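You operate a simulated robot arm through the tools that you are given. There is no shell and no other tool.

You run a simulated two-armed robot. Do the job below in one go: nothing can be reset, and whatever is moved stays where it is left.

JOB
Prove the cell stopper at 60 kPa, vent the cell, park the stopper.
Fine: shut the cell valve, pump, open it again; the gauge reads 0 kPa before the stopper goes to the stopper holder.
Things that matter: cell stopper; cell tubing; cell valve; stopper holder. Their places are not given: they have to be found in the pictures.

The check looks at the end state, three seconds after you hand in, the way a careful person would. Anything else that was tipped, shoved, dropped, spilled or broken makes it a failure. A push-on lid holds only when it is set on centred and level and pressed home; a screw cap is set on level and turned clockwise until tight.

ROBOT AND FRAMES
Two 7-joint arms with fingered hands on one trunk that stands fixed in place. Base frame: the origin is at the foot of the trunk, x ahead of it, y to its left, z up. Units: m, degrees, N and s.
The left shoulder is at [0.099, 0.128, 1.086], the right one opposite. Each reaches about 1.156 m from its shoulder. Payload 5 kg a hand.
Tool frame (each hand has its own): the origin (TCP) lies between the finger pads and is the grasp point; the fingertips stand 0.037 m ahead of it; z points along the fingers, y is the line along which they close. The gripper opens to 0.124 m; its body begins 0.043 m behind the TCP. The gripper is a hand of 3 fingers: y runs from the thumb to the fingers, the wrist lies at [-0.021, -0.116, -0.203] in the tool frame.
Orientation is that of the tool frame in the base frame, as a unit quaternion [x, y, z, w]. With the fingers straight down and the wrist toward the robot, the tool's x, y and z point along [0, 1, 0], [1, 0, 0] and [0, 0, -1] of the base frame.

CONTROLS
- The arms move only by the tool play_rows. It takes "left_series", "right_series" or both (then of equal length, played together; a hand with none holds still); each is a list of rows, each an object (a shift or turn left out is 0) with "angular": the turn, a rotation vector about the tool's x, y, z in units of 120 degrees (1.0 is 120 degrees), a list of three; "delta_pos": the shift along the tool's x, y, z in units of 200 mm (1.0 is 200 mm), a list of three. In form: [{"angular": [rx, ry, rz], "delta_pos": [tx, ty, tz]}, ...]. A call has 1 to 20 rows; each row is the pose to reach, as a shift and turn from the pose commanded when the call began, along the tool's axes at that moment. A call with a number of a shift or a turn outside -1 to 1 is refused whole. A row lasts 0.2 s, in which the tool goes at most 0.05 m and 8.6 degrees; a call with a longer step from one row to the next is refused whole. Where a pose cannot be reached the arm comes as near as it can. A force on the tool above 90 N (or 10 N above the force at the start of the call, whichever is more), or a blocked arm, ends the call early, and 0.2 s more pass. In this call time passes only in rows, and 0.2 s behind the last. The reply holds the time, the measured pose of the TCP, the force on the tool along the base axes, the opening and the grip force, in the units named above and with some noise, with the torque about the TCP (base axes, N m) and any sound that the robot's microphone picked up, and new pictures: "pictures" is both (left out), scene, wrist or none (wrist: the cameras of the hands that moved).
- Cameras (640 x 400 px; columns grow to the right, rows downward): "scene" is now at [0.2549, -0.0543, 1.2773]; the picture's right is [-0.58, -0.81, 0.00], its down [-0.20, 0.15, -0.97] and it looks along [0.79, -0.56, -0.25] (base axes); focal length 214 px, centre (320, 200). "left" rides on the left gripper at [-0.072, -0.104, -0.154] in its tool frame; the picture's right is [-0.83, -0.26, 0.49], its down [0.51, -0.72, 0.47] and it looks along [0.23, 0.64, 0.73] (tool axes); focal length 243 px, centre (320, 200). "right" rides on the right gripper at [0.072, -0.104, -0.154] in its tool frame; the picture's right is [-0.83, 0.26, -0.49], its down [-0.51, -0.72, 0.47] and it looks along [-0.23, 0.64, 0.73] (tool axes); focal length 243 px, centre (320, 200).
- lift_body(by): moves the trunk up (or, below 0, down) by that many m; the arms and the scene camera ride with it, the base frame stays. It gives what a move gives, with no picture.
- set_fingers(index, middle, thumb_bend, thumb_turn, hand): sets how far each is bent, from 0 (flat) to 100 (curled in); at 30 the hand is open as for a grip, at 70 the pads meet at the TCP. One left out holds its place. A second passes; each finger stops where it meets its share of the squeeze, and holds until it gets a number again. It is the only way to open and close the hand. It gives what a move gives, with no picture; readings hold the bend of each and the force on the fingers (four entries, about 0 where the hand has none), thumb and palm. thumb_turn goes from beside the hand (0) to across from the fingers (100), as for a grip.
- head_to(pan, tilt): turns the head with the scene camera to pan (to the left, within 80 degrees either way) and tilt (down, from -29 to 69), counted from straight ahead of the robot (the tilt from the chest, where the trunk bows). It gives what a move gives, and a new picture of the scene camera.
- locate(camera, pixels): for up to 12 pixels [column, row] of the newest picture of that camera ("zoom" is the newest enlarged one), the place [x, y, z] in the base frame of the surface seen there, good to about 0.002 m. The clock stands still meanwhile.
- close_up(camera, box): a new picture of the part [left, top, right, bottom] of that camera's present view, enlarged. The clock stands still meanwhile.
- finish_job(): hands the job in; it is judged then, once.

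Open the grippers and draw the arms clear of the work before you hand the job in, unless the task says otherwise.

The tools are called after "Request:" by a JSON object that holds its "fn" and its "kwargs". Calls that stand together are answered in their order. play_rows: Moves the arms, as the interface text tells. Its arguments: {"type":"object","properties":{"left_series":{"type":"array","items":{"type":"object","properties":{"angular":{"type":"array","items":{"type":"number"}},"delta_pos":{"type":"array","items":{"type":"number"}}}}},"right_series":{"type":"array","items":{"type":"object","properties":{"angular":{"type":"array","items":{"type":"number"}},"delta_pos":{"type":"array","items":{"type":"number"}}}}},"pictures":{"type":"string","enum":["both","scene","wrist","none"]}},"required":[]} The other tools are called the same way: lift_body (by) moves the trunk up or down; set_fingers (index, middle, thumb_bend, thumb_turn, hand) moves the fingers one by one; head_to (pan, tilt) turns the head that bears the scene camera; locate (camera, pixels) gives the place of the surface under pixels of a picture; close_up (camera, box) takes an enlarged picture of a part of a camera's view; finish_job () hands the job in.

At the start:

```text
t: 0.0
left_tcp_pos: [0.5952, -0.0888, 1.3357]
left_tool_rot: [0.707, 0.707, 0.0, 0.0]
left_contact_force: [0.0, 0.3, 0.2]
left_wrist_torque: [-0.01, 0.0, 0.01]
left_opening: 0.1236
left_grasp_force: 0.1
left_shape: jaw
left_bend: [30.0, 30.0, 30.0, 98.0]
left_finger forces: [0.0, 0.0, 0.0, 0.1, 0.0, 0.1]
right_tcp_pos: [0.5168, -0.6884, 1.308]
right_tool_rot: [0.707, 0.707, -0.001, 0.0]
right_contact_force: [-0.3, -0.2, 0.0]
right_wrist_torque: [0.0, -0.01, 0.0]
right_opening: 0.1239
right_grasp_force: 0.0
right_shape: jaw
right_bend: [30.0, 30.0, 30.0, 98.0]
right_finger forces: [0.0, 0.0, 0.1, 0.1, 0.0, 0.0]
trunk travel left (down, up): [-0.275, 0.288]
head pan, tilt (commanded): [-35.6, 14.5]
```

scene: 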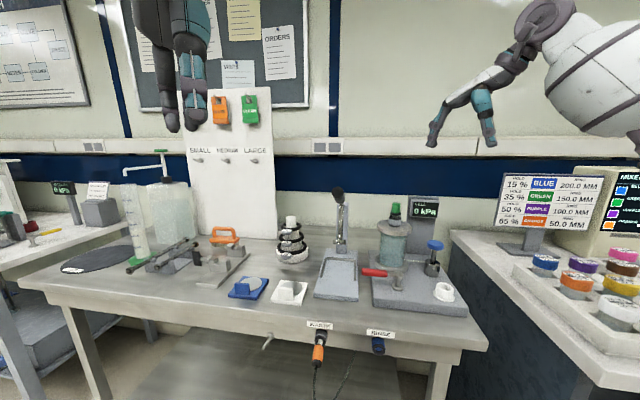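
right: 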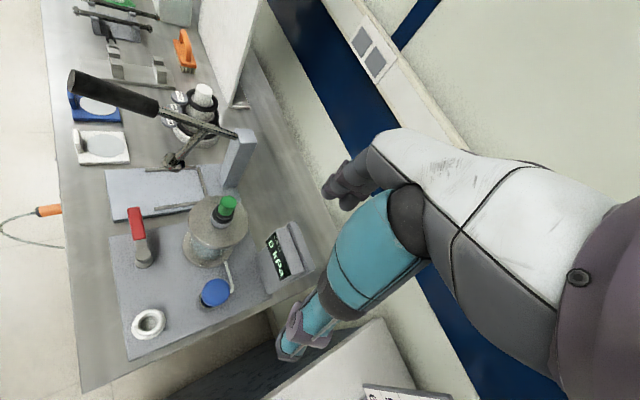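
left: 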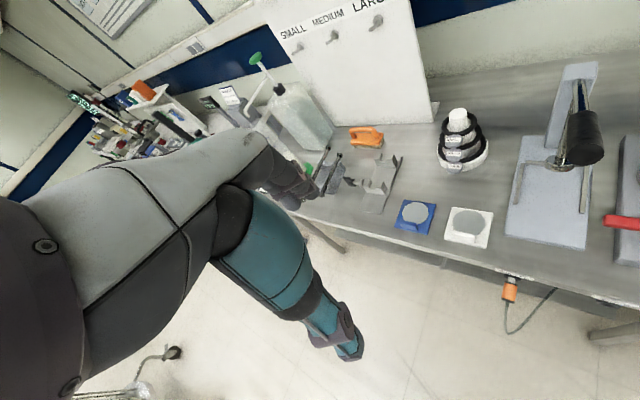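

The scene shows a grey base near (415,280) with a glass cell with green stopper, a gauge reading 0 kPa, a red lever, a blue knob and a white ring. I zoom in on it from both cameras.

Request:
{"fn": "close_up", "kwargs": {"camera": "scene", "box": [340, 180, 480, 320]}}

Request:
{"fn": "close_up", "kwargs": {"camera": "right", "box": [90, 160, 330, 370]}}

```text
2.86 times, centred on (410, 250) of scene
```

zoom: 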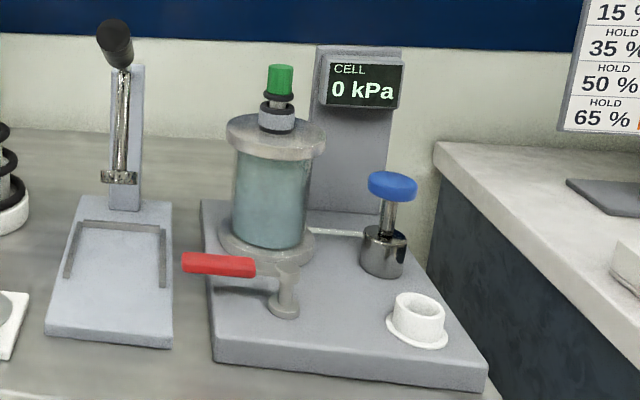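

```text
1.90 times, centred on (210, 265) of right
```

zoom: 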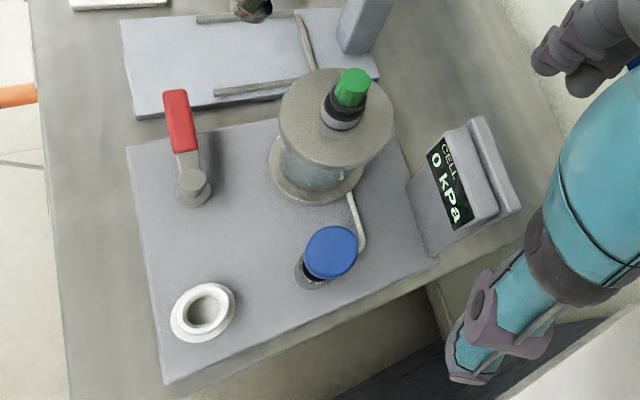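

The cell base holds a red lever (valve), a blue plunger knob (pump), a white ring (stopper holder) and a cell with a green stopper. I measure these points in the zoom picture of the right camera.

Request:
{"fn": "locate", "kwargs": {"camera": "zoom", "pixels": [[353, 82], [340, 112], [372, 110], [178, 100], [190, 140], [192, 185], [330, 250], [207, 307], [185, 305], [228, 300], [355, 215], [455, 185]]}}

Request:
{"fn": "head_to", "kwargs": {"pan": -42, "tilt": 28}}

```text
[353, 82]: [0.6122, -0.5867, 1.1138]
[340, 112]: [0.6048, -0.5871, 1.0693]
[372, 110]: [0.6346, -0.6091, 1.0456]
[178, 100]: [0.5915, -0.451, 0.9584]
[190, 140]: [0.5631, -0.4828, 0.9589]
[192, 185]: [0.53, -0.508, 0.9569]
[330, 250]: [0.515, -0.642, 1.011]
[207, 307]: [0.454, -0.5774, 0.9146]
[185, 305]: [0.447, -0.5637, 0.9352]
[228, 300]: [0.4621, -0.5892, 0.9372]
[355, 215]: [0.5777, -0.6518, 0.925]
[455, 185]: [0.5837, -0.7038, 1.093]
```

```text
t: 0.8
left_tcp_pos: [0.5947, -0.089, 1.3355]
left_tool_rot: [0.707, 0.707, 0.0, 0.0]
left_contact_force: [-1.1, 0.4, -0.3]
left_wrist_torque: [-0.04, 0.0, 0.01]
left_opening: 0.1238
left_grasp_force: 0.0
left_shape: jaw
left_bend: [30.0, 30.0, 30.0, 98.0]
left_finger forces: [0.0, 0.0, 0.0, 0.0, 0.1, 0.0]
right_tcp_pos: [0.5165, -0.6876, 1.3065]
right_tool_rot: [0.707, 0.707, 0.0, 0.0]
right_contact_force: [0.5, -1.3, 1.0]
right_wrist_torque: [-0.04, 0.0, -0.02]
right_opening: 0.1236
right_grasp_force: 0.0
right_shape: jaw
right_bend: [30.0, 30.0, 30.0, 98.0]
right_finger forces: [0.0, 0.0, 0.1, 0.1, 0.0, 0.0]
trunk travel left (down, up): [-0.275, 0.288]
head pan, tilt (commanded): [-42.0, 28.0]
```

scene: 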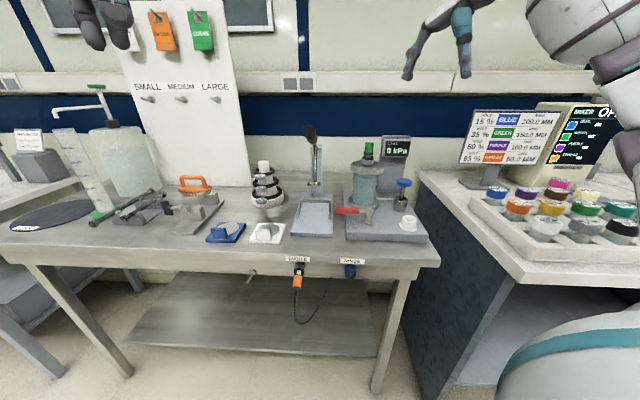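

The head now sees the cell at about (370,190). I take an enlarged look at the base, stopper and valve.

Request:
{"fn": "close_up", "kwargs": {"camera": "scene", "box": [325, 130, 435, 250]}}

Request:
{"fn": "close_up", "kwargs": {"camera": "right", "box": [120, 190, 220, 290]}}

Request:
{"fn": "close_up", "kwargs": {"camera": "left", "box": [560, 130, 640, 280]}}

```text
3.33 times, centred on (380, 190) of scene
```

zoom: 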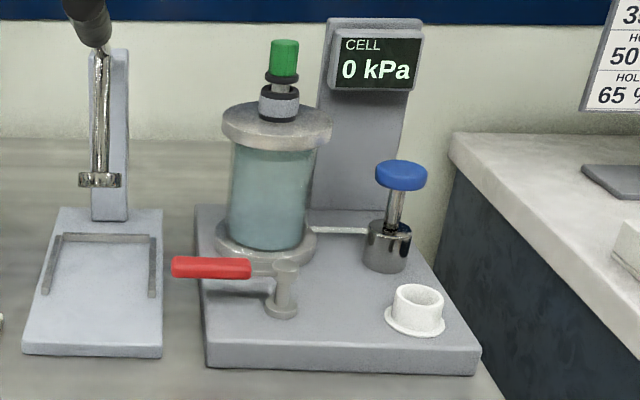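

```text
4.00 times, centred on (170, 240) of right
```

zoom: 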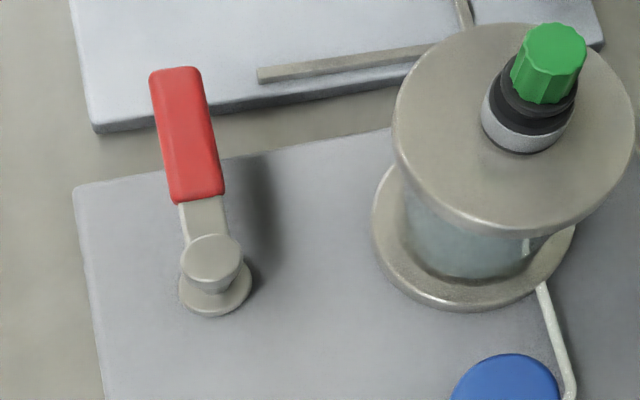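

```text
2.67 times, centred on (600, 205) of left
```

zoom: 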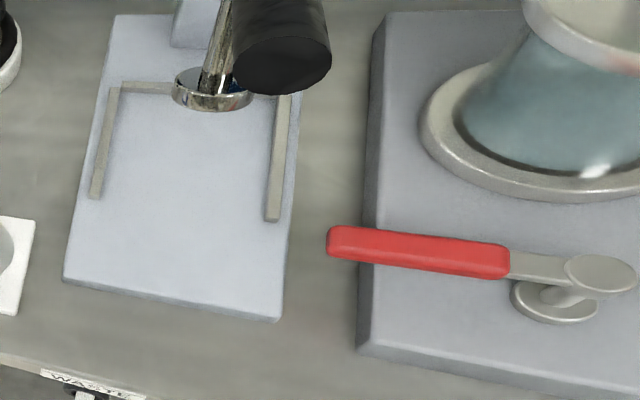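

The enlarged views are sharp, so I zoom tightly on the stopper, the tubing and the pump, from the scene and right-hand cameras.

Request:
{"fn": "close_up", "kwargs": {"camera": "scene", "box": [355, 138, 385, 168]}}

Request:
{"fn": "close_up", "kwargs": {"camera": "scene", "box": [375, 170, 425, 235]}}

Request:
{"fn": "close_up", "kwargs": {"camera": "right", "box": [190, 220, 290, 320]}}

Request:
{"fn": "close_up", "kwargs": {"camera": "right", "box": [120, 290, 190, 350]}}

```text
13.33 times, centred on (370, 153) of scene
```

zoom: 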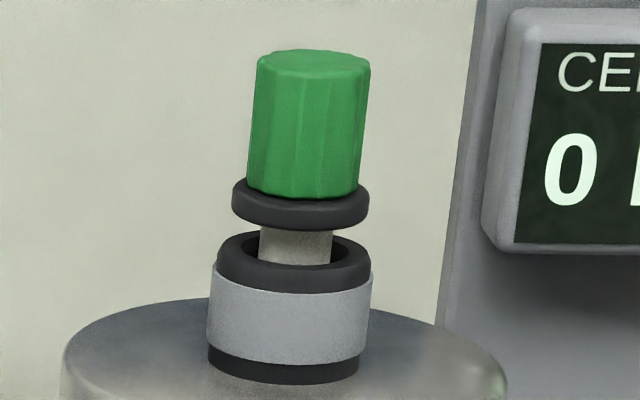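

```text
6.15 times, centred on (400, 202) of scene
```

zoom: 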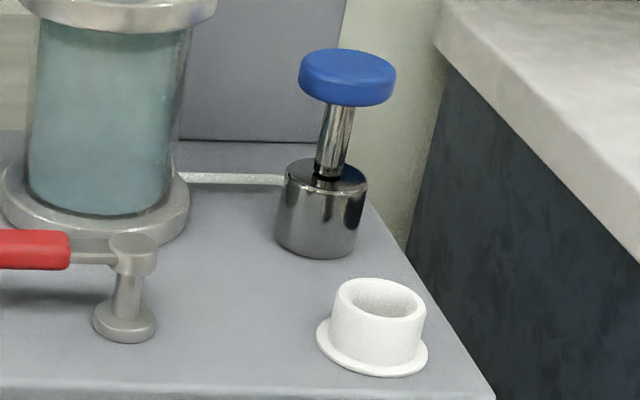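

```text
4.00 times, centred on (240, 270) of right
```

zoom: 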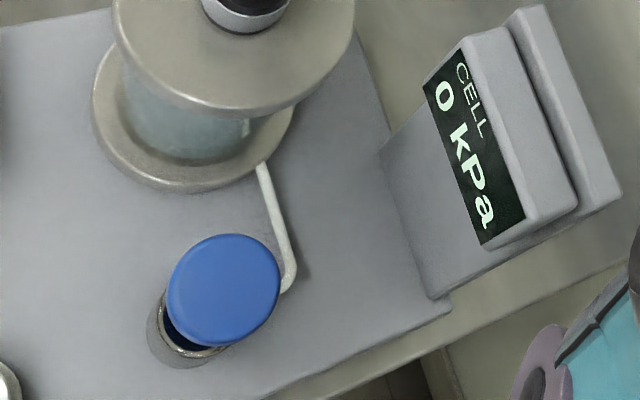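

```text
6.67 times, centred on (155, 320) of right
```

zoom: 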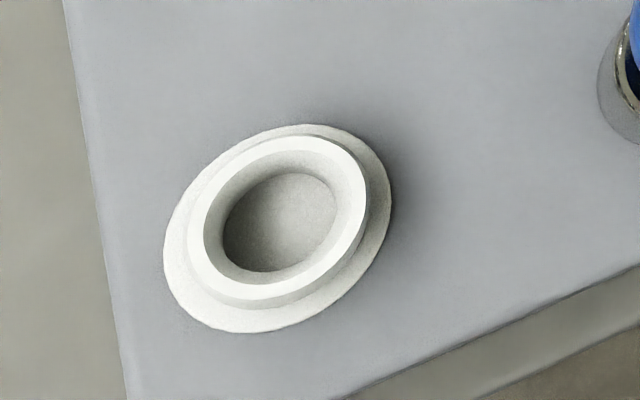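

The stopper's black flange stands a few mm proud of the black tubing mouth (grey shank visible around (297,246) of that zoom), so it may need pressing home. I measure the holder in the newest zoom first.

Request:
{"fn": "locate", "kwargs": {"camera": "zoom", "pixels": [[215, 205], [345, 175], [300, 145], [260, 290], [280, 225], [195, 240], [358, 210], [100, 150], [400, 100], [560, 270], [330, 145], [230, 280]]}}

Request:
{"fn": "close_up", "kwargs": {"camera": "right", "box": [180, 180, 270, 260]}}

```text
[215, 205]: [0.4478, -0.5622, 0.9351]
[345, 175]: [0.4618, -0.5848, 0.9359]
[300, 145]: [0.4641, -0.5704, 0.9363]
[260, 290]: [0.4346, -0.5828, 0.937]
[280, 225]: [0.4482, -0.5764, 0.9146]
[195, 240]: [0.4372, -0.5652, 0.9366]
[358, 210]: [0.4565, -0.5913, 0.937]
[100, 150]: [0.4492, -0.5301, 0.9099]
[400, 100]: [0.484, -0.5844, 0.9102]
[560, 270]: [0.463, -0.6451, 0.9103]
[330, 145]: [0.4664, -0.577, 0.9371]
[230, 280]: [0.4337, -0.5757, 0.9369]
```

```text
5.00 times, centred on (225, 220) of right
```

zoom: 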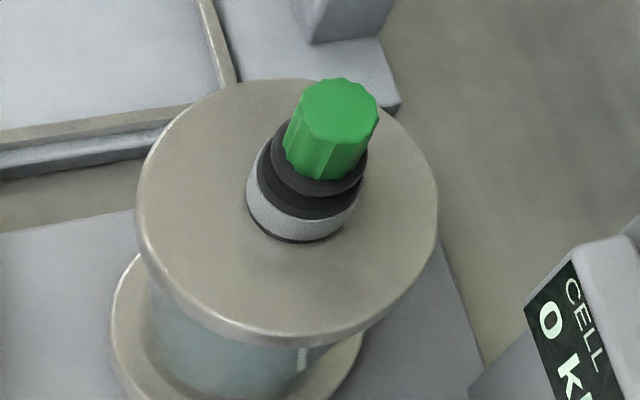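

Holder centre comes out near (0.450,-0.577), rim z 0.937, plate z 0.910. Now I measure the stopper knob, flange, tubing, and cell lid in the new zoom.

Request:
{"fn": "locate", "kwargs": {"camera": "zoom", "pixels": [[340, 110], [306, 100], [372, 105], [335, 82], [325, 135], [300, 185], [262, 215], [300, 225], [350, 205], [200, 200], [410, 200], [290, 300]]}}

Request:
{"fn": "close_up", "kwargs": {"camera": "scene", "box": [355, 138, 385, 168]}}

```text
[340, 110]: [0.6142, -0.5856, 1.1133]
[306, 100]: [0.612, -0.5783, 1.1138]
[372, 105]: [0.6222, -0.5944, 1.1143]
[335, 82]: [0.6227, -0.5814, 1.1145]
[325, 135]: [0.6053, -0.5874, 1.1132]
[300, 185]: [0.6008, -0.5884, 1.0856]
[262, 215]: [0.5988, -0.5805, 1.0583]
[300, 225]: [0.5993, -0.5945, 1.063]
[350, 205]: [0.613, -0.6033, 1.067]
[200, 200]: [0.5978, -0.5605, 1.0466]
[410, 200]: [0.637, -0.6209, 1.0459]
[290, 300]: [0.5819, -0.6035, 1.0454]
```

```text
13.33 times, centred on (370, 153) of scene
```

zoom: 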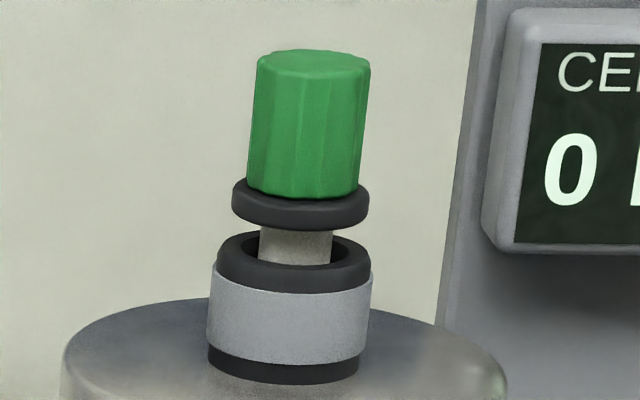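

Request:
{"fn": "locate", "kwargs": {"camera": "zoom", "pixels": [[312, 60], [310, 120], [262, 120], [358, 120], [300, 210], [238, 205], [362, 208], [296, 250], [294, 282], [292, 330], [212, 320], [364, 320]]}}

```text
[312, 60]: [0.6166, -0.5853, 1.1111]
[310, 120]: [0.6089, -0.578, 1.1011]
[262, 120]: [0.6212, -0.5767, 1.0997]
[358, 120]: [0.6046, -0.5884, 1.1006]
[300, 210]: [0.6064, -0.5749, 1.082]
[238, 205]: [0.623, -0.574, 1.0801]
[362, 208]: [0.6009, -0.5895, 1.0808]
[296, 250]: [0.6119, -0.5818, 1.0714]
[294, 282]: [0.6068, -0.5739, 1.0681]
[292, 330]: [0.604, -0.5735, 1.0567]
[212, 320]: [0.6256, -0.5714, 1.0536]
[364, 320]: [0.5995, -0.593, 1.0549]
```

The stopper knob is centred at about (0.615,-0.586), top z 1.113; its flange is ~6 mm above the tubing mouth. Next I zoom on the valve and pump to measure them.

Request:
{"fn": "close_up", "kwargs": {"camera": "right", "box": [120, 200, 170, 280]}}

Request:
{"fn": "close_up", "kwargs": {"camera": "scene", "box": [330, 190, 385, 235]}}

```text
5.00 times, centred on (145, 240) of right
```

zoom: 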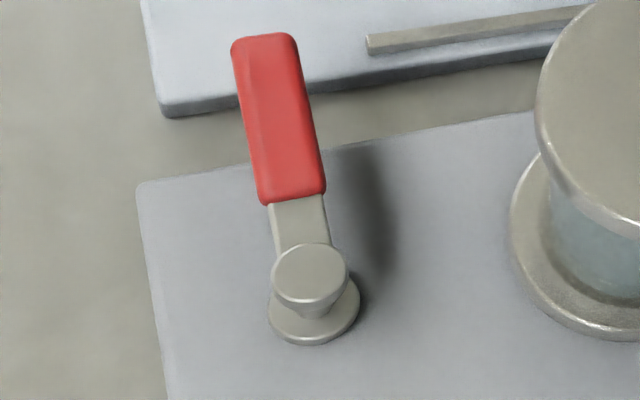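

```text
8.89 times, centred on (358, 212) of scene
```

zoom: 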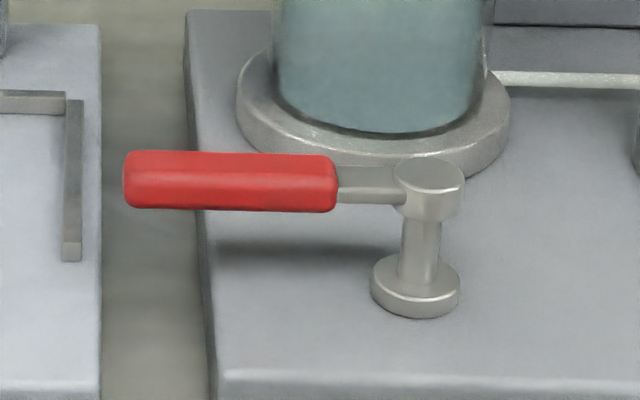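

The lever runs left from its stem at (430,180) in the scene zoom, with clear space in front and the cell flange behind it. I locate its points.

Request:
{"fn": "locate", "kwargs": {"camera": "zoom", "pixels": [[428, 175], [415, 295], [135, 165], [135, 200], [235, 160], [235, 205], [325, 165], [330, 205], [365, 185], [250, 120], [230, 385], [240, 200]]}}

Request:
{"fn": "close_up", "kwargs": {"camera": "right", "box": [100, 180, 300, 360]}}

```text
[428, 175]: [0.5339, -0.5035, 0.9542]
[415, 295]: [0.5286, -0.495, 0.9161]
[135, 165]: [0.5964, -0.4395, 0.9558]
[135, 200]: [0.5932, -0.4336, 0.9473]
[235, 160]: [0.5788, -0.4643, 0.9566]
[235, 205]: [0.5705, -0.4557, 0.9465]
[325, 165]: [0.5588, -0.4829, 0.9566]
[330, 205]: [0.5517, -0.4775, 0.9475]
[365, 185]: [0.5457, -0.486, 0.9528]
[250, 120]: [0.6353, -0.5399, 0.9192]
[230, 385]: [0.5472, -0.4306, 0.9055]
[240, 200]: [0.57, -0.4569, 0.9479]
```

```text
2.22 times, centred on (200, 270) of right
```

zoom: 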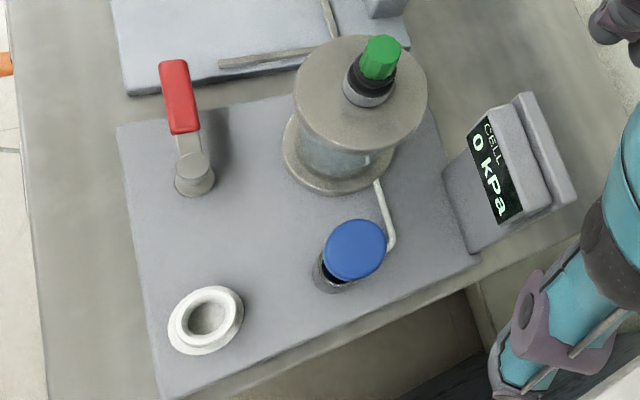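

The lever spans from its stem (0.530,-0.506) to its tip (0.597,-0.437) at z≈0.95; the cell is behind it, so it must swing toward the front. I check the pump, the neighbouring press and the bench before moving.

Request:
{"fn": "locate", "kwargs": {"camera": "zoom", "pixels": [[355, 248], [328, 250], [383, 240], [355, 222], [340, 280], [385, 210], [330, 20], [125, 90], [120, 125], [165, 390], [480, 262], [80, 250]]}}

Request:
{"fn": "locate", "kwargs": {"camera": "scene", "pixels": [[309, 131], [315, 160], [315, 185], [311, 230], [290, 232], [402, 183], [404, 196], [400, 204], [397, 150], [360, 245], [425, 240], [262, 170]]}}

```text
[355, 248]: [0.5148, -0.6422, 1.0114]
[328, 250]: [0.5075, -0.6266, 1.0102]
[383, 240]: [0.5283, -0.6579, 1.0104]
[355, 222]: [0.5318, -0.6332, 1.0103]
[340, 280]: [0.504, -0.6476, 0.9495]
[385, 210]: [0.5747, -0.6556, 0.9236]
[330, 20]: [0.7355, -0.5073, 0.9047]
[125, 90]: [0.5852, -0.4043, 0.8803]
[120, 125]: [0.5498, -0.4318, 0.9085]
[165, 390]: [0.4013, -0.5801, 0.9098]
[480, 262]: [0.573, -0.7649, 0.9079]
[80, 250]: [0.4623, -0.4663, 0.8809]
```

```text
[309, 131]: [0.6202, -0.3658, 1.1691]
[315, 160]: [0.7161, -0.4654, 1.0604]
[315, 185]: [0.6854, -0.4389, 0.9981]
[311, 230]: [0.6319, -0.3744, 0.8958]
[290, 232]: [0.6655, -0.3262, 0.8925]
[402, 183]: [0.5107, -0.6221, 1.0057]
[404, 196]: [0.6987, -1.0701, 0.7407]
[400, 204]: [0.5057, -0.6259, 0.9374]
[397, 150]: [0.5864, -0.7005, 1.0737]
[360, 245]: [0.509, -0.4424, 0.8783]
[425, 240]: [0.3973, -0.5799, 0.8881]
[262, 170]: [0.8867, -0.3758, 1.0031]
```

The press handle end sits at about (0.62,-0.366,1.169), near the lever, so the left hand must stay to the front of it. I close the left fingers into a compact peg to push the lever from behind.

Request:
{"fn": "set_fingers", "kwargs": {"hand": "left", "index": 70, "middle": 70, "thumb_bend": 70, "thumb_turn": 100}}

Request:
{"fn": "set_fingers", "kwargs": {"hand": "right", "index": 70, "middle": 70, "thumb_bend": 70, "thumb_turn": 100}}

```text
t: 1.8
left_tcp_pos: [0.5947, -0.0892, 1.3348]
left_tool_rot: [0.707, 0.708, 0.0, 0.0]
left_contact_force: [0.4, 0.3, 0.8]
left_wrist_torque: [0.02, -0.03, 0.01]
left_opening: 0.0076
left_grasp_force: 0.1
left_shape: fingers
left_bend: [70.0, 70.0, 70.0, 100.0]
left_finger forces: [0.0, 0.0, 0.0, 0.1, 0.1, 0.0]
right_tcp_pos: [0.5158, -0.6886, 1.3071]
right_tool_rot: [0.707, 0.707, 0.0, -0.001]
right_contact_force: [0.1, 0.3, 0.1]
right_wrist_torque: [0.0, -0.01, 0.02]
right_opening: 0.1235
right_grasp_force: 0.0
right_shape: jaw
right_bend: [30.0, 30.0, 30.0, 98.0]
right_finger forces: [0.0, 0.0, 0.0, 0.0, 0.0, 0.0]
trunk travel left (down, up): [-0.275, 0.288]
head pan, tilt (commanded): [-42.0, 28.0]
```

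```text
t: 2.8
left_tcp_pos: [0.5947, -0.0895, 1.3348]
left_tool_rot: [0.707, 0.707, 0.001, 0.0]
left_contact_force: [-0.1, 0.3, -0.1]
left_wrist_torque: [0.01, -0.04, 0.02]
left_opening: 0.0077
left_grasp_force: 0.1
left_shape: fingers
left_bend: [70.0, 70.0, 70.0, 100.0]
left_finger forces: [0.0, 0.0, 0.0, 0.0, 0.0, 0.0]
right_tcp_pos: [0.5164, -0.6877, 1.3069]
right_tool_rot: [0.707, 0.707, -0.001, 0.0]
right_contact_force: [-0.1, 0.0, 0.2]
right_wrist_torque: [-0.04, 0.02, -0.02]
right_opening: 0.0079
right_grasp_force: 0.0
right_shape: fingers
right_bend: [70.0, 70.0, 70.0, 100.0]
right_finger forces: [0.0, 0.1, 0.0, 0.0, 0.0, 0.0]
trunk travel left (down, up): [-0.275, 0.288]
head pan, tilt (commanded): [-42.0, 28.0]
```

Both hands are now closed. I look at the left hand itself with the head camera to judge how thick its fingers and palm are, since the gap between lever and cell is small.

Request:
{"fn": "head_to", "kwargs": {"pan": -10, "tilt": -8}}

Request:
{"fn": "locate", "kwargs": {"camera": "right", "pixels": [[72, 82], [90, 78], [110, 95], [155, 105], [160, 112]]}}

```text
t: 3.8
left_tcp_pos: [0.5945, -0.0879, 1.3341]
left_tool_rot: [0.707, 0.707, 0.0, 0.0]
left_contact_force: [0.3, 0.0, 0.5]
left_wrist_torque: [-0.01, -0.01, -0.04]
left_opening: 0.0076
left_grasp_force: 0.0
left_shape: fingers
left_bend: [70.0, 70.0, 70.0, 100.0]
left_finger forces: [0.0, 0.0, 0.0, 0.0, 0.0, 0.1]
right_tcp_pos: [0.5157, -0.6883, 1.3064]
right_tool_rot: [0.707, 0.707, 0.0, 0.001]
right_contact_force: [0.0, -0.3, 0.1]
right_wrist_torque: [0.02, -0.01, -0.03]
right_opening: 0.0075
right_grasp_force: 0.1
right_shape: fingers
right_bend: [70.0, 70.0, 70.0, 100.0]
right_finger forces: [0.1, 0.1, 0.1, 0.0, 0.0, 0.0]
trunk travel left (down, up): [-0.275, 0.288]
head pan, tilt (commanded): [-10.0, -8.0]
```

scene: 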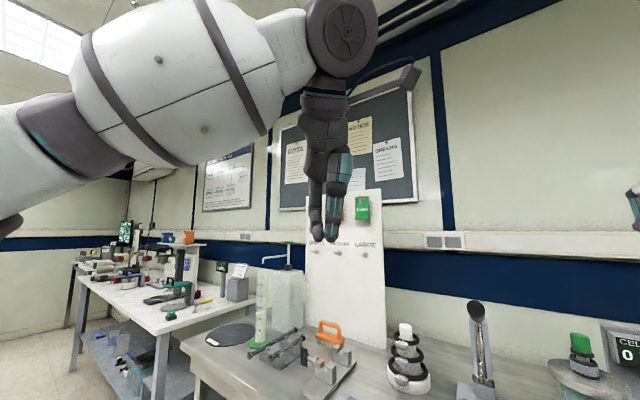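

```text
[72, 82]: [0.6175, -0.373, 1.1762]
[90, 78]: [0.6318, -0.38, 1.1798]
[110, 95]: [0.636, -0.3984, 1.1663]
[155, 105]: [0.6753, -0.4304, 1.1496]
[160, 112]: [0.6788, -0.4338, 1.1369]
```

The left hand hangs at about (330,170) in the scene. I zoom in on it and measure its outline.

Request:
{"fn": "close_up", "kwargs": {"camera": "scene", "box": [260, 50, 420, 260]}}

```text
1.90 times, centred on (340, 155) of scene
```

zoom: 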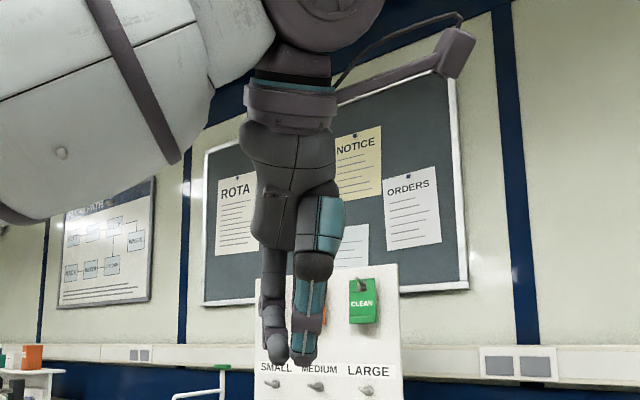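

The hand is about 6–7 cm wide with slim fingers, so a vertical approach at r≈0.088 along the lever with a −30° yaw leaves clearance to the cell. I move the left hand right in the first leg, keeping high.

Request:
{"fn": "play_rows", "kwargs": {"left_series": [{"delta_pos": [-0.19, 0, 0.0], "angular": [0, 0, 0.05]}, {"delta_pos": [-0.38, 0, 0.0], "angular": [0, 0, 0.1]}, {"delta_pos": [-0.57, 0, 0.0], "angular": [0, 0, 0.15]}, {"delta_pos": [-0.76, 0, 0.0], "angular": [0, 0, 0.2]}, {"delta_pos": [-0.95, 0, 0.0], "angular": [0, 0, 0.25]}], "pictures": "none"}}

Request:
{"fn": "head_to", "kwargs": {"pan": -42, "tilt": 20}}

```text
t: 5.0
left_tcp_pos: [0.5962, -0.2815, 1.3362]
left_tool_rot: [0.866, 0.5, 0.0, -0.001]
left_contact_force: [0.0, -0.4, 0.0]
left_wrist_torque: [0.05, -0.01, 0.02]
left_opening: 0.0077
left_grasp_force: 0.0
left_shape: fingers
left_bend: [70.0, 70.0, 70.0, 100.0]
left_finger forces: [0.0, 0.1, 0.0, 0.1, 0.0, 0.0]
right_tcp_pos: [0.5168, -0.6903, 1.3057]
right_tool_rot: [0.707, 0.707, 0.001, -0.001]
right_contact_force: [0.5, -1.8, 0.8]
right_wrist_torque: [0.04, 0.01, 0.01]
right_opening: 0.0077
right_grasp_force: 0.0
right_shape: fingers
right_bend: [70.0, 70.0, 70.0, 100.0]
right_finger forces: [0.0, 0.1, 0.0, 0.1, 0.0, 0.1]
trunk travel left (down, up): [-0.275, 0.288]
head pan, tilt (commanded): [-10.0, -8.0]
```

```text
t: 6.0
left_tcp_pos: [0.5948, -0.2811, 1.337]
left_tool_rot: [0.866, 0.5, 0.001, 0.0]
left_contact_force: [-0.8, -0.7, -0.2]
left_wrist_torque: [0.01, -0.01, 0.01]
left_opening: 0.0074
left_grasp_force: 0.0
left_shape: fingers
left_bend: [70.0, 70.0, 70.0, 100.0]
left_finger forces: [0.1, 0.0, 0.0, 0.0, 0.1, 0.0]
right_tcp_pos: [0.5153, -0.6883, 1.306]
right_tool_rot: [0.707, 0.707, 0.0, -0.001]
right_contact_force: [-0.2, -1.2, 0.7]
right_wrist_torque: [0.01, -0.03, 0.03]
right_opening: 0.0077
right_grasp_force: 0.1
right_shape: fingers
right_bend: [70.0, 70.0, 70.0, 100.0]
right_finger forces: [0.0, 0.0, 0.0, 0.0, 0.1, 0.1]
trunk travel left (down, up): [-0.275, 0.288]
head pan, tilt (commanded): [-42.0, 20.0]
```

scene: 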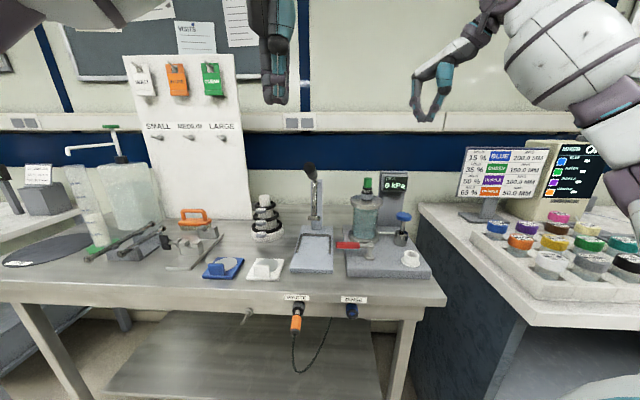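

The left hand is high at about (275,60) and the way is clear. I bring it over the gap behind the lever, lateral first, then part-way down, well clear of the press handle.

Request:
{"fn": "play_rows", "kwargs": {"left_series": [{"delta_pos": [-0.19, 0.13, 0]}, {"delta_pos": [-0.38, 0.26, 0]}, {"delta_pos": [-0.57, 0.39, 0]}, {"delta_pos": [-0.765, 0.524, 0]}, {"delta_pos": [-0.765, 0.524, 0.2]}, {"delta_pos": [-0.765, 0.524, 0.4]}, {"delta_pos": [-0.765, 0.524, 0.6]}], "pictures": "both"}}

```text
t: 7.5
left_tcp_pos: [0.6088, -0.4634, 1.2132]
left_tool_rot: [0.866, 0.5, -0.001, 0.0]
left_contact_force: [0.2, -0.1, -0.7]
left_wrist_torque: [-0.04, -0.01, -0.01]
left_opening: 0.0071
left_grasp_force: 0.1
left_shape: fingers
left_bend: [70.0, 70.0, 70.0, 100.0]
left_finger forces: [0.1, 0.1, 0.0, 0.0, 0.0, 0.0]
right_tcp_pos: [0.5178, -0.6868, 1.3067]
right_tool_rot: [0.707, 0.707, 0.0, -0.001]
right_contact_force: [0.8, -0.4, -0.1]
right_wrist_torque: [0.0, 0.03, 0.01]
right_opening: 0.0078
right_grasp_force: 0.1
right_shape: fingers
right_bend: [70.0, 70.0, 70.0, 100.0]
right_finger forces: [0.0, 0.1, 0.1, 0.0, 0.0, 0.0]
trunk travel left (down, up): [-0.275, 0.288]
head pan, tilt (commanded): [-42.0, 20.0]
```

scene: 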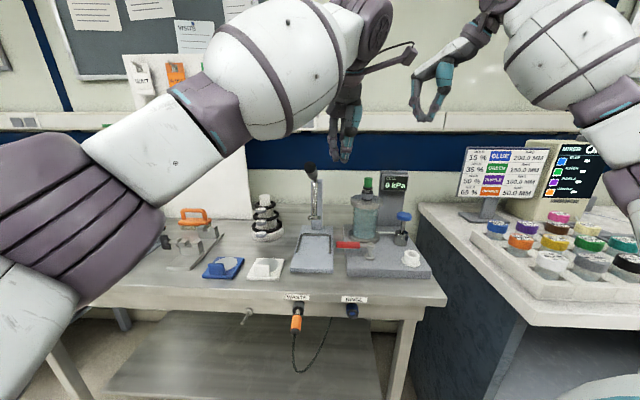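
left: 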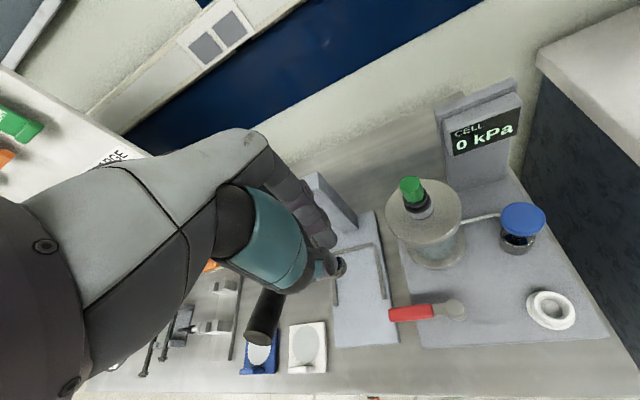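

The left hand hovers over the lever area and its own camera sees the gauge, lever and pump clearly. I descend in steps to z≈1.03, watching the readings.

Request:
{"fn": "play_rows", "kwargs": {"left_series": [{"delta_pos": [0, 0.005, 0.15]}, {"delta_pos": [0, 0.01, 0.3]}, {"delta_pos": [0, 0.015, 0.45]}, {"delta_pos": [0, 0.015, 0.6]}, {"delta_pos": [0, 0.015, 0.75]}, {"delta_pos": [0, 0.015, 0.9]}], "pictures": "both"}}

```text
t: 8.9
left_tcp_pos: [0.6122, -0.4643, 1.0327]
left_tool_rot: [0.866, 0.5, 0.001, 0.001]
left_contact_force: [0.4, 0.7, -0.1]
left_wrist_torque: [-0.01, 0.02, 0.01]
left_opening: 0.0073
left_grasp_force: 0.1
left_shape: fingers
left_bend: [70.0, 70.0, 70.0, 100.0]
left_finger forces: [0.0, 0.0, 0.1, 0.0, 0.0, 0.0]
right_tcp_pos: [0.5169, -0.688, 1.3067]
right_tool_rot: [0.707, 0.707, 0.0, 0.0]
right_contact_force: [-0.6, -0.2, 0.2]
right_wrist_torque: [0.03, 0.02, 0.0]
right_opening: 0.0075
right_grasp_force: 0.1
right_shape: fingers
right_bend: [70.0, 70.0, 70.0, 100.0]
right_finger forces: [0.0, 0.0, 0.0, 0.1, 0.0, 0.0]
trunk travel left (down, up): [-0.275, 0.288]
head pan, tilt (commanded): [-42.0, 20.0]
```

scene: 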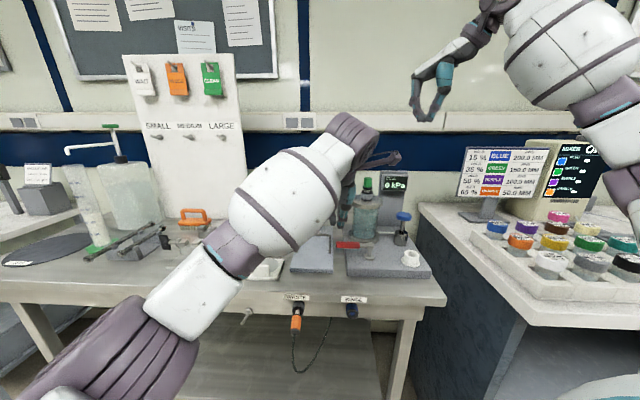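
left: 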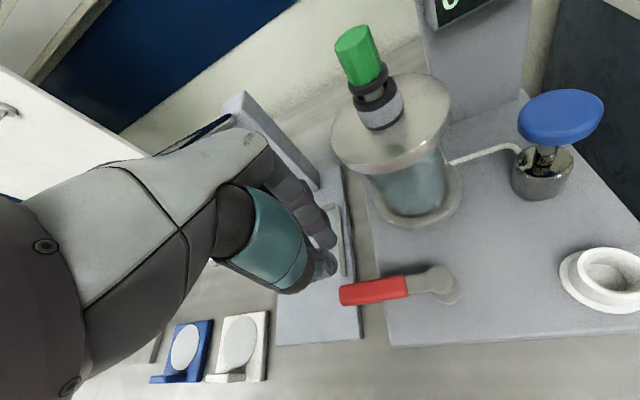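

The fingertips are around (328,268) in the left picture, just behind and above the red lever. I zoom in and measure the fingertip and lever places.

Request:
{"fn": "close_up", "kwargs": {"camera": "left", "box": [260, 180, 480, 330]}}

```text
2.67 times, centred on (370, 255) of left
```

zoom: 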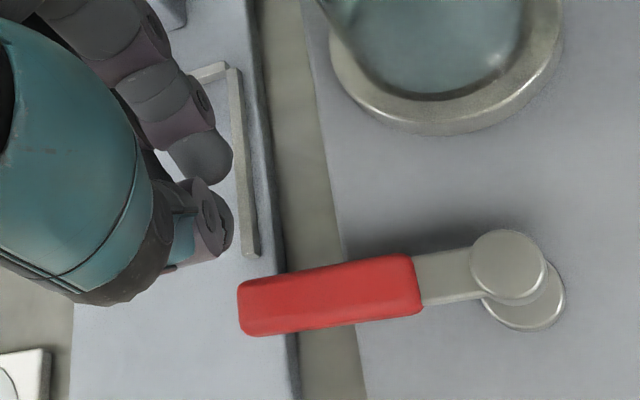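

The finger tips and lever are both well visible here. I measure fingertip surfaces and the lever end.

Request:
{"fn": "locate", "kwargs": {"camera": "zoom", "pixels": [[205, 160], [225, 175], [200, 215], [228, 225], [215, 255], [180, 260], [130, 295], [245, 290], [330, 270], [330, 320], [150, 100], [510, 255]]}}

```text
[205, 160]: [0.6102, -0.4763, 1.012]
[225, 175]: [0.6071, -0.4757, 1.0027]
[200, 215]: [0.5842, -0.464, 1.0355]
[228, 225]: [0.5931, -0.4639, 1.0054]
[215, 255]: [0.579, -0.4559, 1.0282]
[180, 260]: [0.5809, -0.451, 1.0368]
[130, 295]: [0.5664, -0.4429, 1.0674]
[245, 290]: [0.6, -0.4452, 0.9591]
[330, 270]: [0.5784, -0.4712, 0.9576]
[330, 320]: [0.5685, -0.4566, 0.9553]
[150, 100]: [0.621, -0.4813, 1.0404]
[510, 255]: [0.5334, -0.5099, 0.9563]
```

At bend 70 the thumb leans over the lever, so I open only the thumb to 30; then the lever will sit between thumb (front) and fingers (behind).

Request:
{"fn": "set_fingers", "kwargs": {"hand": "left", "thumb_bend": 25}}

Request:
{"fn": "close_up", "kwargs": {"camera": "left", "box": [220, 170, 480, 350]}}

```text
t: 9.9
left_tcp_pos: [0.6125, -0.4656, 1.0329]
left_tool_rot: [0.866, 0.5, 0.0, 0.0]
left_contact_force: [0.2, 0.6, -0.3]
left_wrist_torque: [0.01, -0.01, 0.02]
left_opening: 0.0721
left_grasp_force: 0.0
left_shape: fingers
left_bend: [70.0, 70.0, 25.0, 97.0]
left_finger forces: [0.0, 0.0, 0.0, 0.1, 0.0, 0.0]
right_tcp_pos: [0.5164, -0.6879, 1.3073]
right_tool_rot: [0.707, 0.707, 0.0, 0.001]
right_contact_force: [-0.4, 0.1, -0.1]
right_wrist_torque: [0.04, 0.02, -0.01]
right_opening: 0.0073
right_grasp_force: 0.1
right_shape: fingers
right_bend: [70.0, 70.0, 70.0, 100.0]
right_finger forces: [0.1, 0.1, 0.1, 0.0, 0.0, 0.1]
trunk travel left (down, up): [-0.275, 0.288]
head pan, tilt (commanded): [-42.0, 20.0]
```

```text
2.22 times, centred on (350, 260) of left
```

zoom: 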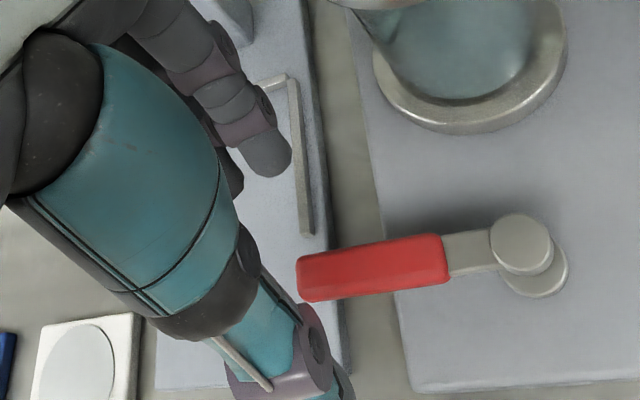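

The thumb now points to the front of the lever and the fingers are behind it. I measure both sides before lowering.

Request:
{"fn": "locate", "kwargs": {"camera": "zoom", "pixels": [[275, 155], [250, 130], [290, 165], [235, 180], [318, 345], [345, 385], [290, 325], [230, 300], [245, 265], [310, 275], [300, 255], [435, 240]]}}

```text
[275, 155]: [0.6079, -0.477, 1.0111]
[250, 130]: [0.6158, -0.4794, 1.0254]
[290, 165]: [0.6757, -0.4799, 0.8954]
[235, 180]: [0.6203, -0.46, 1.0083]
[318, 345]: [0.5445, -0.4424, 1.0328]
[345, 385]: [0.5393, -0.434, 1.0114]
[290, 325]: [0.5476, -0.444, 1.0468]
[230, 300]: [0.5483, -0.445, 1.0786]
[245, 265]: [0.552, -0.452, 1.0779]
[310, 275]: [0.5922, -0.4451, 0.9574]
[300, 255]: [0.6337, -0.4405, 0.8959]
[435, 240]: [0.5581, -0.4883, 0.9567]
```

Fingers clear the lever's back face by ~15 mm and the thumb clears its front by ~30 mm. I lower to z≈0.972 in small rows.

Request:
{"fn": "play_rows", "kwargs": {"left_series": [{"delta_pos": [0, 0, 0.06]}, {"delta_pos": [0, 0, 0.12]}, {"delta_pos": [0, 0, 0.18]}, {"delta_pos": [0, 0, 0.24]}, {"delta_pos": [0, 0, 0.3]}], "pictures": "both"}}

Request:
{"fn": "close_up", "kwargs": {"camera": "left", "box": [220, 170, 480, 350]}}

```text
t: 11.2
left_tcp_pos: [0.6095, -0.4631, 0.9746]
left_tool_rot: [0.866, 0.5, 0.0, -0.001]
left_contact_force: [-0.1, -0.5, -0.1]
left_wrist_torque: [0.0, 0.0, -0.02]
left_opening: 0.0721
left_grasp_force: 0.2
left_shape: fingers
left_bend: [70.0, 70.0, 25.0, 97.0]
left_finger forces: [0.0, 0.0, 0.0, 0.0, 0.1, 0.0]
right_tcp_pos: [0.5167, -0.6876, 1.3066]
right_tool_rot: [0.707, 0.708, 0.0, 0.0]
right_contact_force: [-0.7, 0.5, -0.5]
right_wrist_torque: [0.0, 0.01, 0.02]
right_opening: 0.0073
right_grasp_force: 0.0
right_shape: fingers
right_bend: [70.0, 70.0, 70.0, 100.0]
right_finger forces: [0.0, 0.1, 0.0, 0.0, 0.0, 0.0]
trunk travel left (down, up): [-0.275, 0.288]
head pan, tilt (commanded): [-42.0, 20.0]
```

scene: 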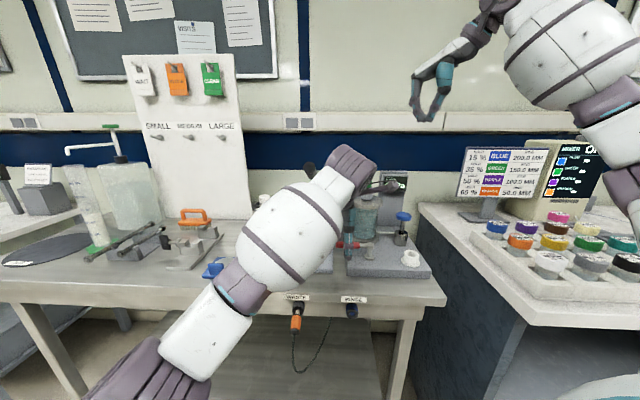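
left: 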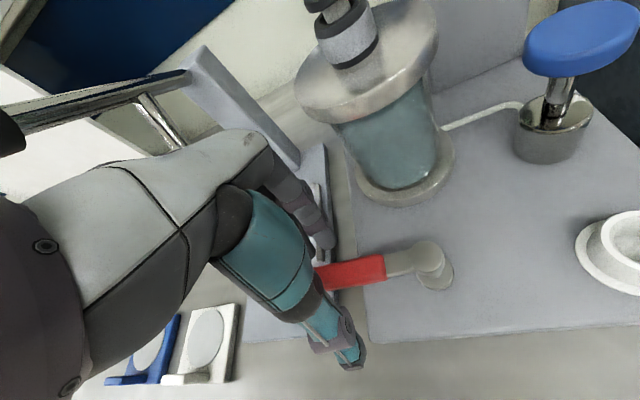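

```text
2.22 times, centred on (350, 260) of left
```

zoom: 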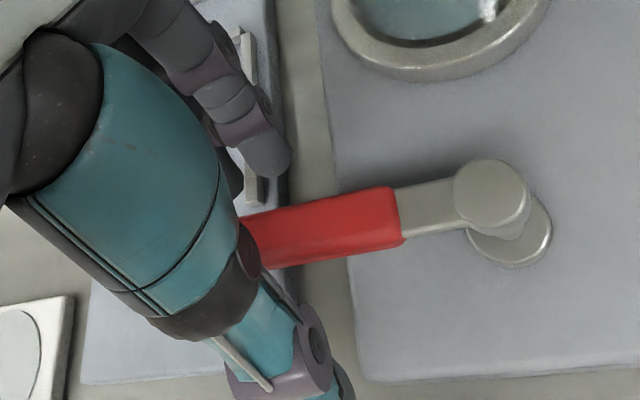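

The lever now sits between thumb and fingers, with no contact force. I pull it toward the front by about 20° as a test and check that it turns.

Request:
{"fn": "play_rows", "kwargs": {"left_series": [{"delta_pos": [0.01, -0.06, 0]}, {"delta_pos": [0.024, -0.097, 0], "angular": [0, 0, -0.02]}, {"delta_pos": [0.037, -0.135, 0], "angular": [0, 0, -0.04]}, {"delta_pos": [0.046, -0.176, 0], "angular": [0, 0, -0.06]}, {"delta_pos": [0.051, -0.217, 0], "angular": [0, 0, -0.08]}], "pictures": "both"}}

Request:
{"fn": "close_up", "kwargs": {"camera": "left", "box": [220, 170, 480, 350]}}

```text
t: 12.3
left_tcp_pos: [0.5785, -0.434, 0.9765]
left_tool_rot: [0.821, 0.571, 0.0, 0.001]
left_contact_force: [1.1, 0.0, -0.3]
left_wrist_torque: [0.0, -0.04, 0.05]
left_opening: 0.073
left_grasp_force: 0.5
left_shape: fingers
left_bend: [69.0, 70.0, 25.0, 97.0]
left_finger forces: [0.9, 0.4, 0.1, 0.0, 0.0, 0.0]
right_tcp_pos: [0.5166, -0.6888, 1.3064]
right_tool_rot: [0.707, 0.707, 0.0, 0.0]
right_contact_force: [-0.2, 0.5, 1.6]
right_wrist_torque: [-0.02, 0.04, -0.02]
right_opening: 0.0072
right_grasp_force: 0.0
right_shape: fingers
right_bend: [70.0, 70.0, 70.0, 100.0]
right_finger forces: [0.0, 0.0, 0.0, 0.0, 0.0, 0.0]
trunk travel left (down, up): [-0.275, 0.288]
head pan, tilt (commanded): [-42.0, 20.0]
```

scene: 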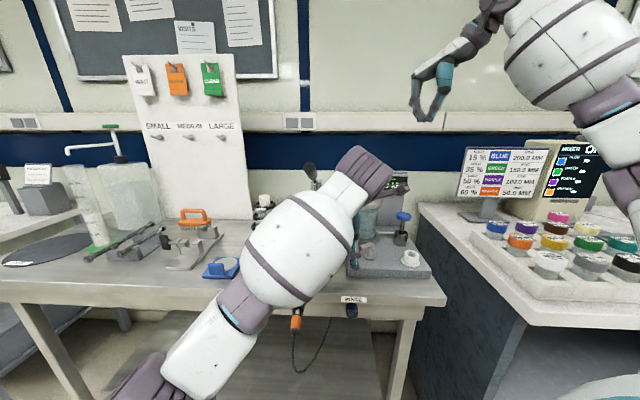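
left: 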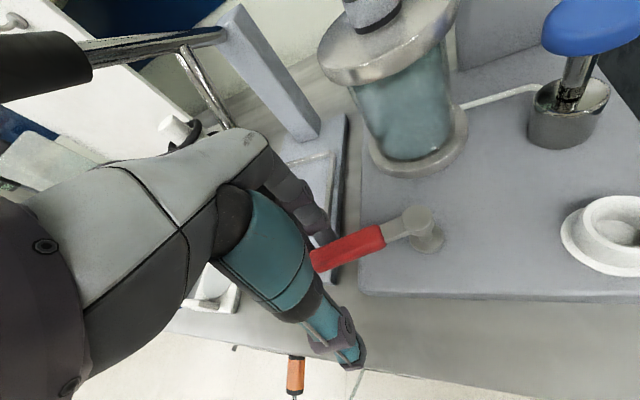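

```text
2.22 times, centred on (350, 260) of left
```

zoom: 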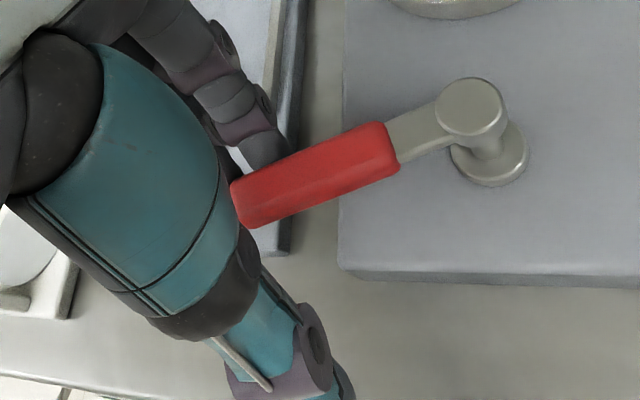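

The lever follows with about 1 N of finger force (now ~20° turned). I carry it on along its arc to about 110° absolute, checking the picture.

Request:
{"fn": "play_rows", "kwargs": {"left_series": [{"delta_pos": [0.006, -0.041, 0], "angular": [0, 0, -0.02]}, {"delta_pos": [0.012, -0.082, 0], "angular": [0, 0, -0.04]}, {"delta_pos": [0.011, -0.124, 0], "angular": [0, 0, -0.06]}, {"delta_pos": [0.008, -0.166, 0], "angular": [0, 0, -0.08]}, {"delta_pos": [-0.001, -0.207, 0], "angular": [0, 0, -0.1]}, {"delta_pos": [-0.012, -0.247, 0], "angular": [0, 0, -0.12]}, {"delta_pos": [-0.028, -0.285, 0], "angular": [0, 0, -0.14]}, {"delta_pos": [-0.047, -0.322, 0], "angular": [0, 0, -0.16]}], "pictures": "both"}}

Request:
{"fn": "close_up", "kwargs": {"camera": "left", "box": [220, 150, 480, 330]}}

```text
t: 14.2
left_tcp_pos: [0.515, -0.4206, 0.9755]
left_tool_rot: [0.714, 0.7, -0.001, 0.0]
left_contact_force: [0.9, 0.0, -0.7]
left_wrist_torque: [-0.01, -0.05, 0.05]
left_opening: 0.0737
left_grasp_force: 0.7
left_shape: fingers
left_bend: [69.0, 70.0, 25.0, 97.0]
left_finger forces: [1.2, 0.0, 0.0, 0.0, 0.0, 0.0]
right_tcp_pos: [0.5154, -0.6882, 1.3057]
right_tool_rot: [0.706, 0.708, 0.0, 0.0]
right_contact_force: [0.5, -0.2, 0.1]
right_wrist_torque: [-0.01, 0.0, -0.02]
right_opening: 0.0073
right_grasp_force: 0.0
right_shape: fingers
right_bend: [70.0, 70.0, 70.0, 100.0]
right_finger forces: [0.0, 0.0, 0.0, 0.0, 0.1, 0.0]
trunk travel left (down, up): [-0.275, 0.288]
head pan, tilt (commanded): [-42.0, 20.0]
```

scene: 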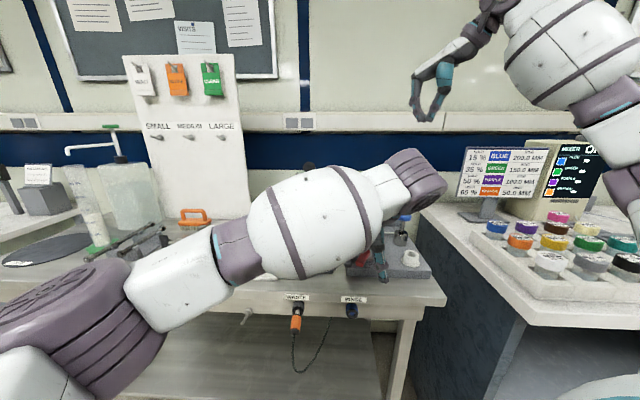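
left: 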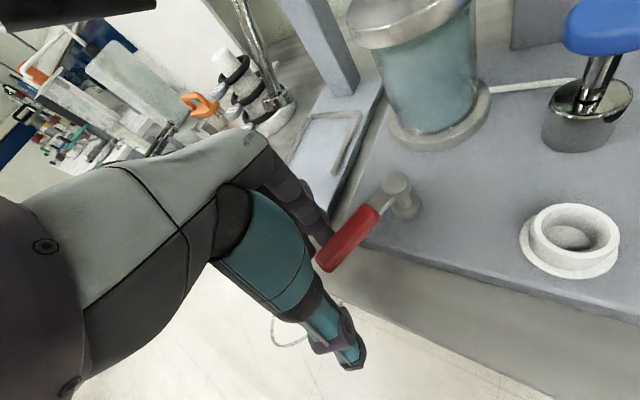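

```text
2.22 times, centred on (350, 240) of left
```

zoom: 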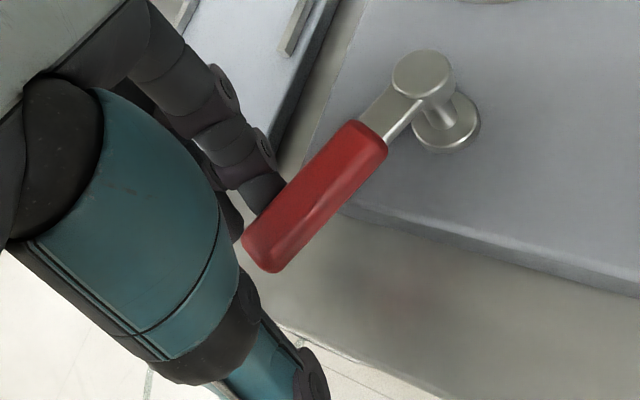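

The lever is following; I measure its present angle.

Request:
{"fn": "locate", "kwargs": {"camera": "zoom", "pixels": [[260, 250], [310, 195], [365, 140], [422, 72]]}}

```text
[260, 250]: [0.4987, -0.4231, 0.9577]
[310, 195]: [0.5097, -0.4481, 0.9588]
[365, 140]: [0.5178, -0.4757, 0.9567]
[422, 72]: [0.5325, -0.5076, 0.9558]
```

The lever stands at ~112°, i.e. 65° turned. I push on to ~134° slowly and watch for the stop.

Request:
{"fn": "play_rows", "kwargs": {"left_series": [{"delta_pos": [-0.012, -0.04, 0], "angular": [0, 0, -0.02]}, {"delta_pos": [-0.024, -0.08, 0], "angular": [0, 0, -0.04]}, {"delta_pos": [-0.036, -0.104, 0], "angular": [0, 0, -0.05]}, {"delta_pos": [-0.047, -0.128, 0], "angular": [0, 0, -0.06]}, {"delta_pos": [-0.055, -0.142, 0], "angular": [0, 0, -0.07]}, {"delta_pos": [-0.063, -0.153, 0], "angular": [0, 0, -0.08]}], "pictures": "wrist"}}

Request:
{"fn": "close_up", "kwargs": {"camera": "left", "box": [220, 130, 480, 310]}}

```text
t: 15.6
left_tcp_pos: [0.4855, -0.4277, 0.9749]
left_tool_rot: [0.653, 0.757, -0.001, 0.0]
left_contact_force: [0.8, 0.9, -0.7]
left_wrist_torque: [0.0, 0.0, 0.04]
left_opening: 0.0735
left_grasp_force: 0.0
left_shape: fingers
left_bend: [69.0, 70.0, 25.0, 97.0]
left_finger forces: [1.0, 0.1, 0.1, 0.0, 0.1, 0.0]
left hand out of reach, approached as far as the arm can: row 6
right_tcp_pos: [0.5164, -0.6883, 1.3062]
right_tool_rot: [0.707, 0.707, 0.0, 0.0]
right_contact_force: [-0.7, 0.8, -0.2]
right_wrist_torque: [0.02, 0.01, -0.02]
right_opening: 0.0074
right_grasp_force: 0.1
right_shape: fingers
right_bend: [70.0, 70.0, 70.0, 100.0]
right_finger forces: [0.1, 0.0, 0.0, 0.1, 0.0, 0.0]
trunk travel left (down, up): [-0.275, 0.288]
head pan, tilt (commanded): [-42.0, 20.0]
```

left: 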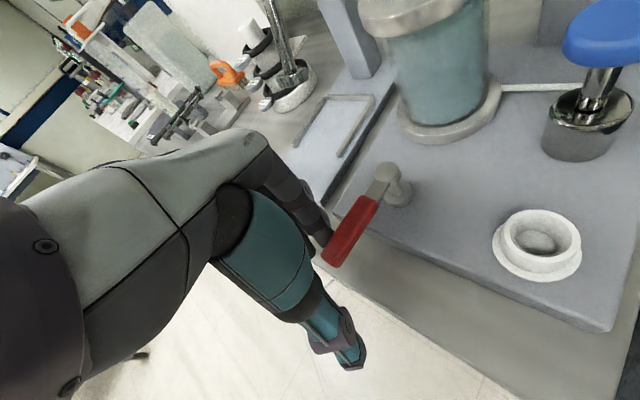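

```text
2.22 times, centred on (350, 220) of left
```

zoom: 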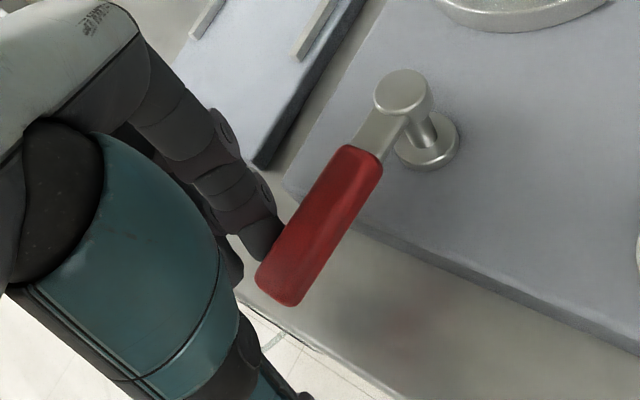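

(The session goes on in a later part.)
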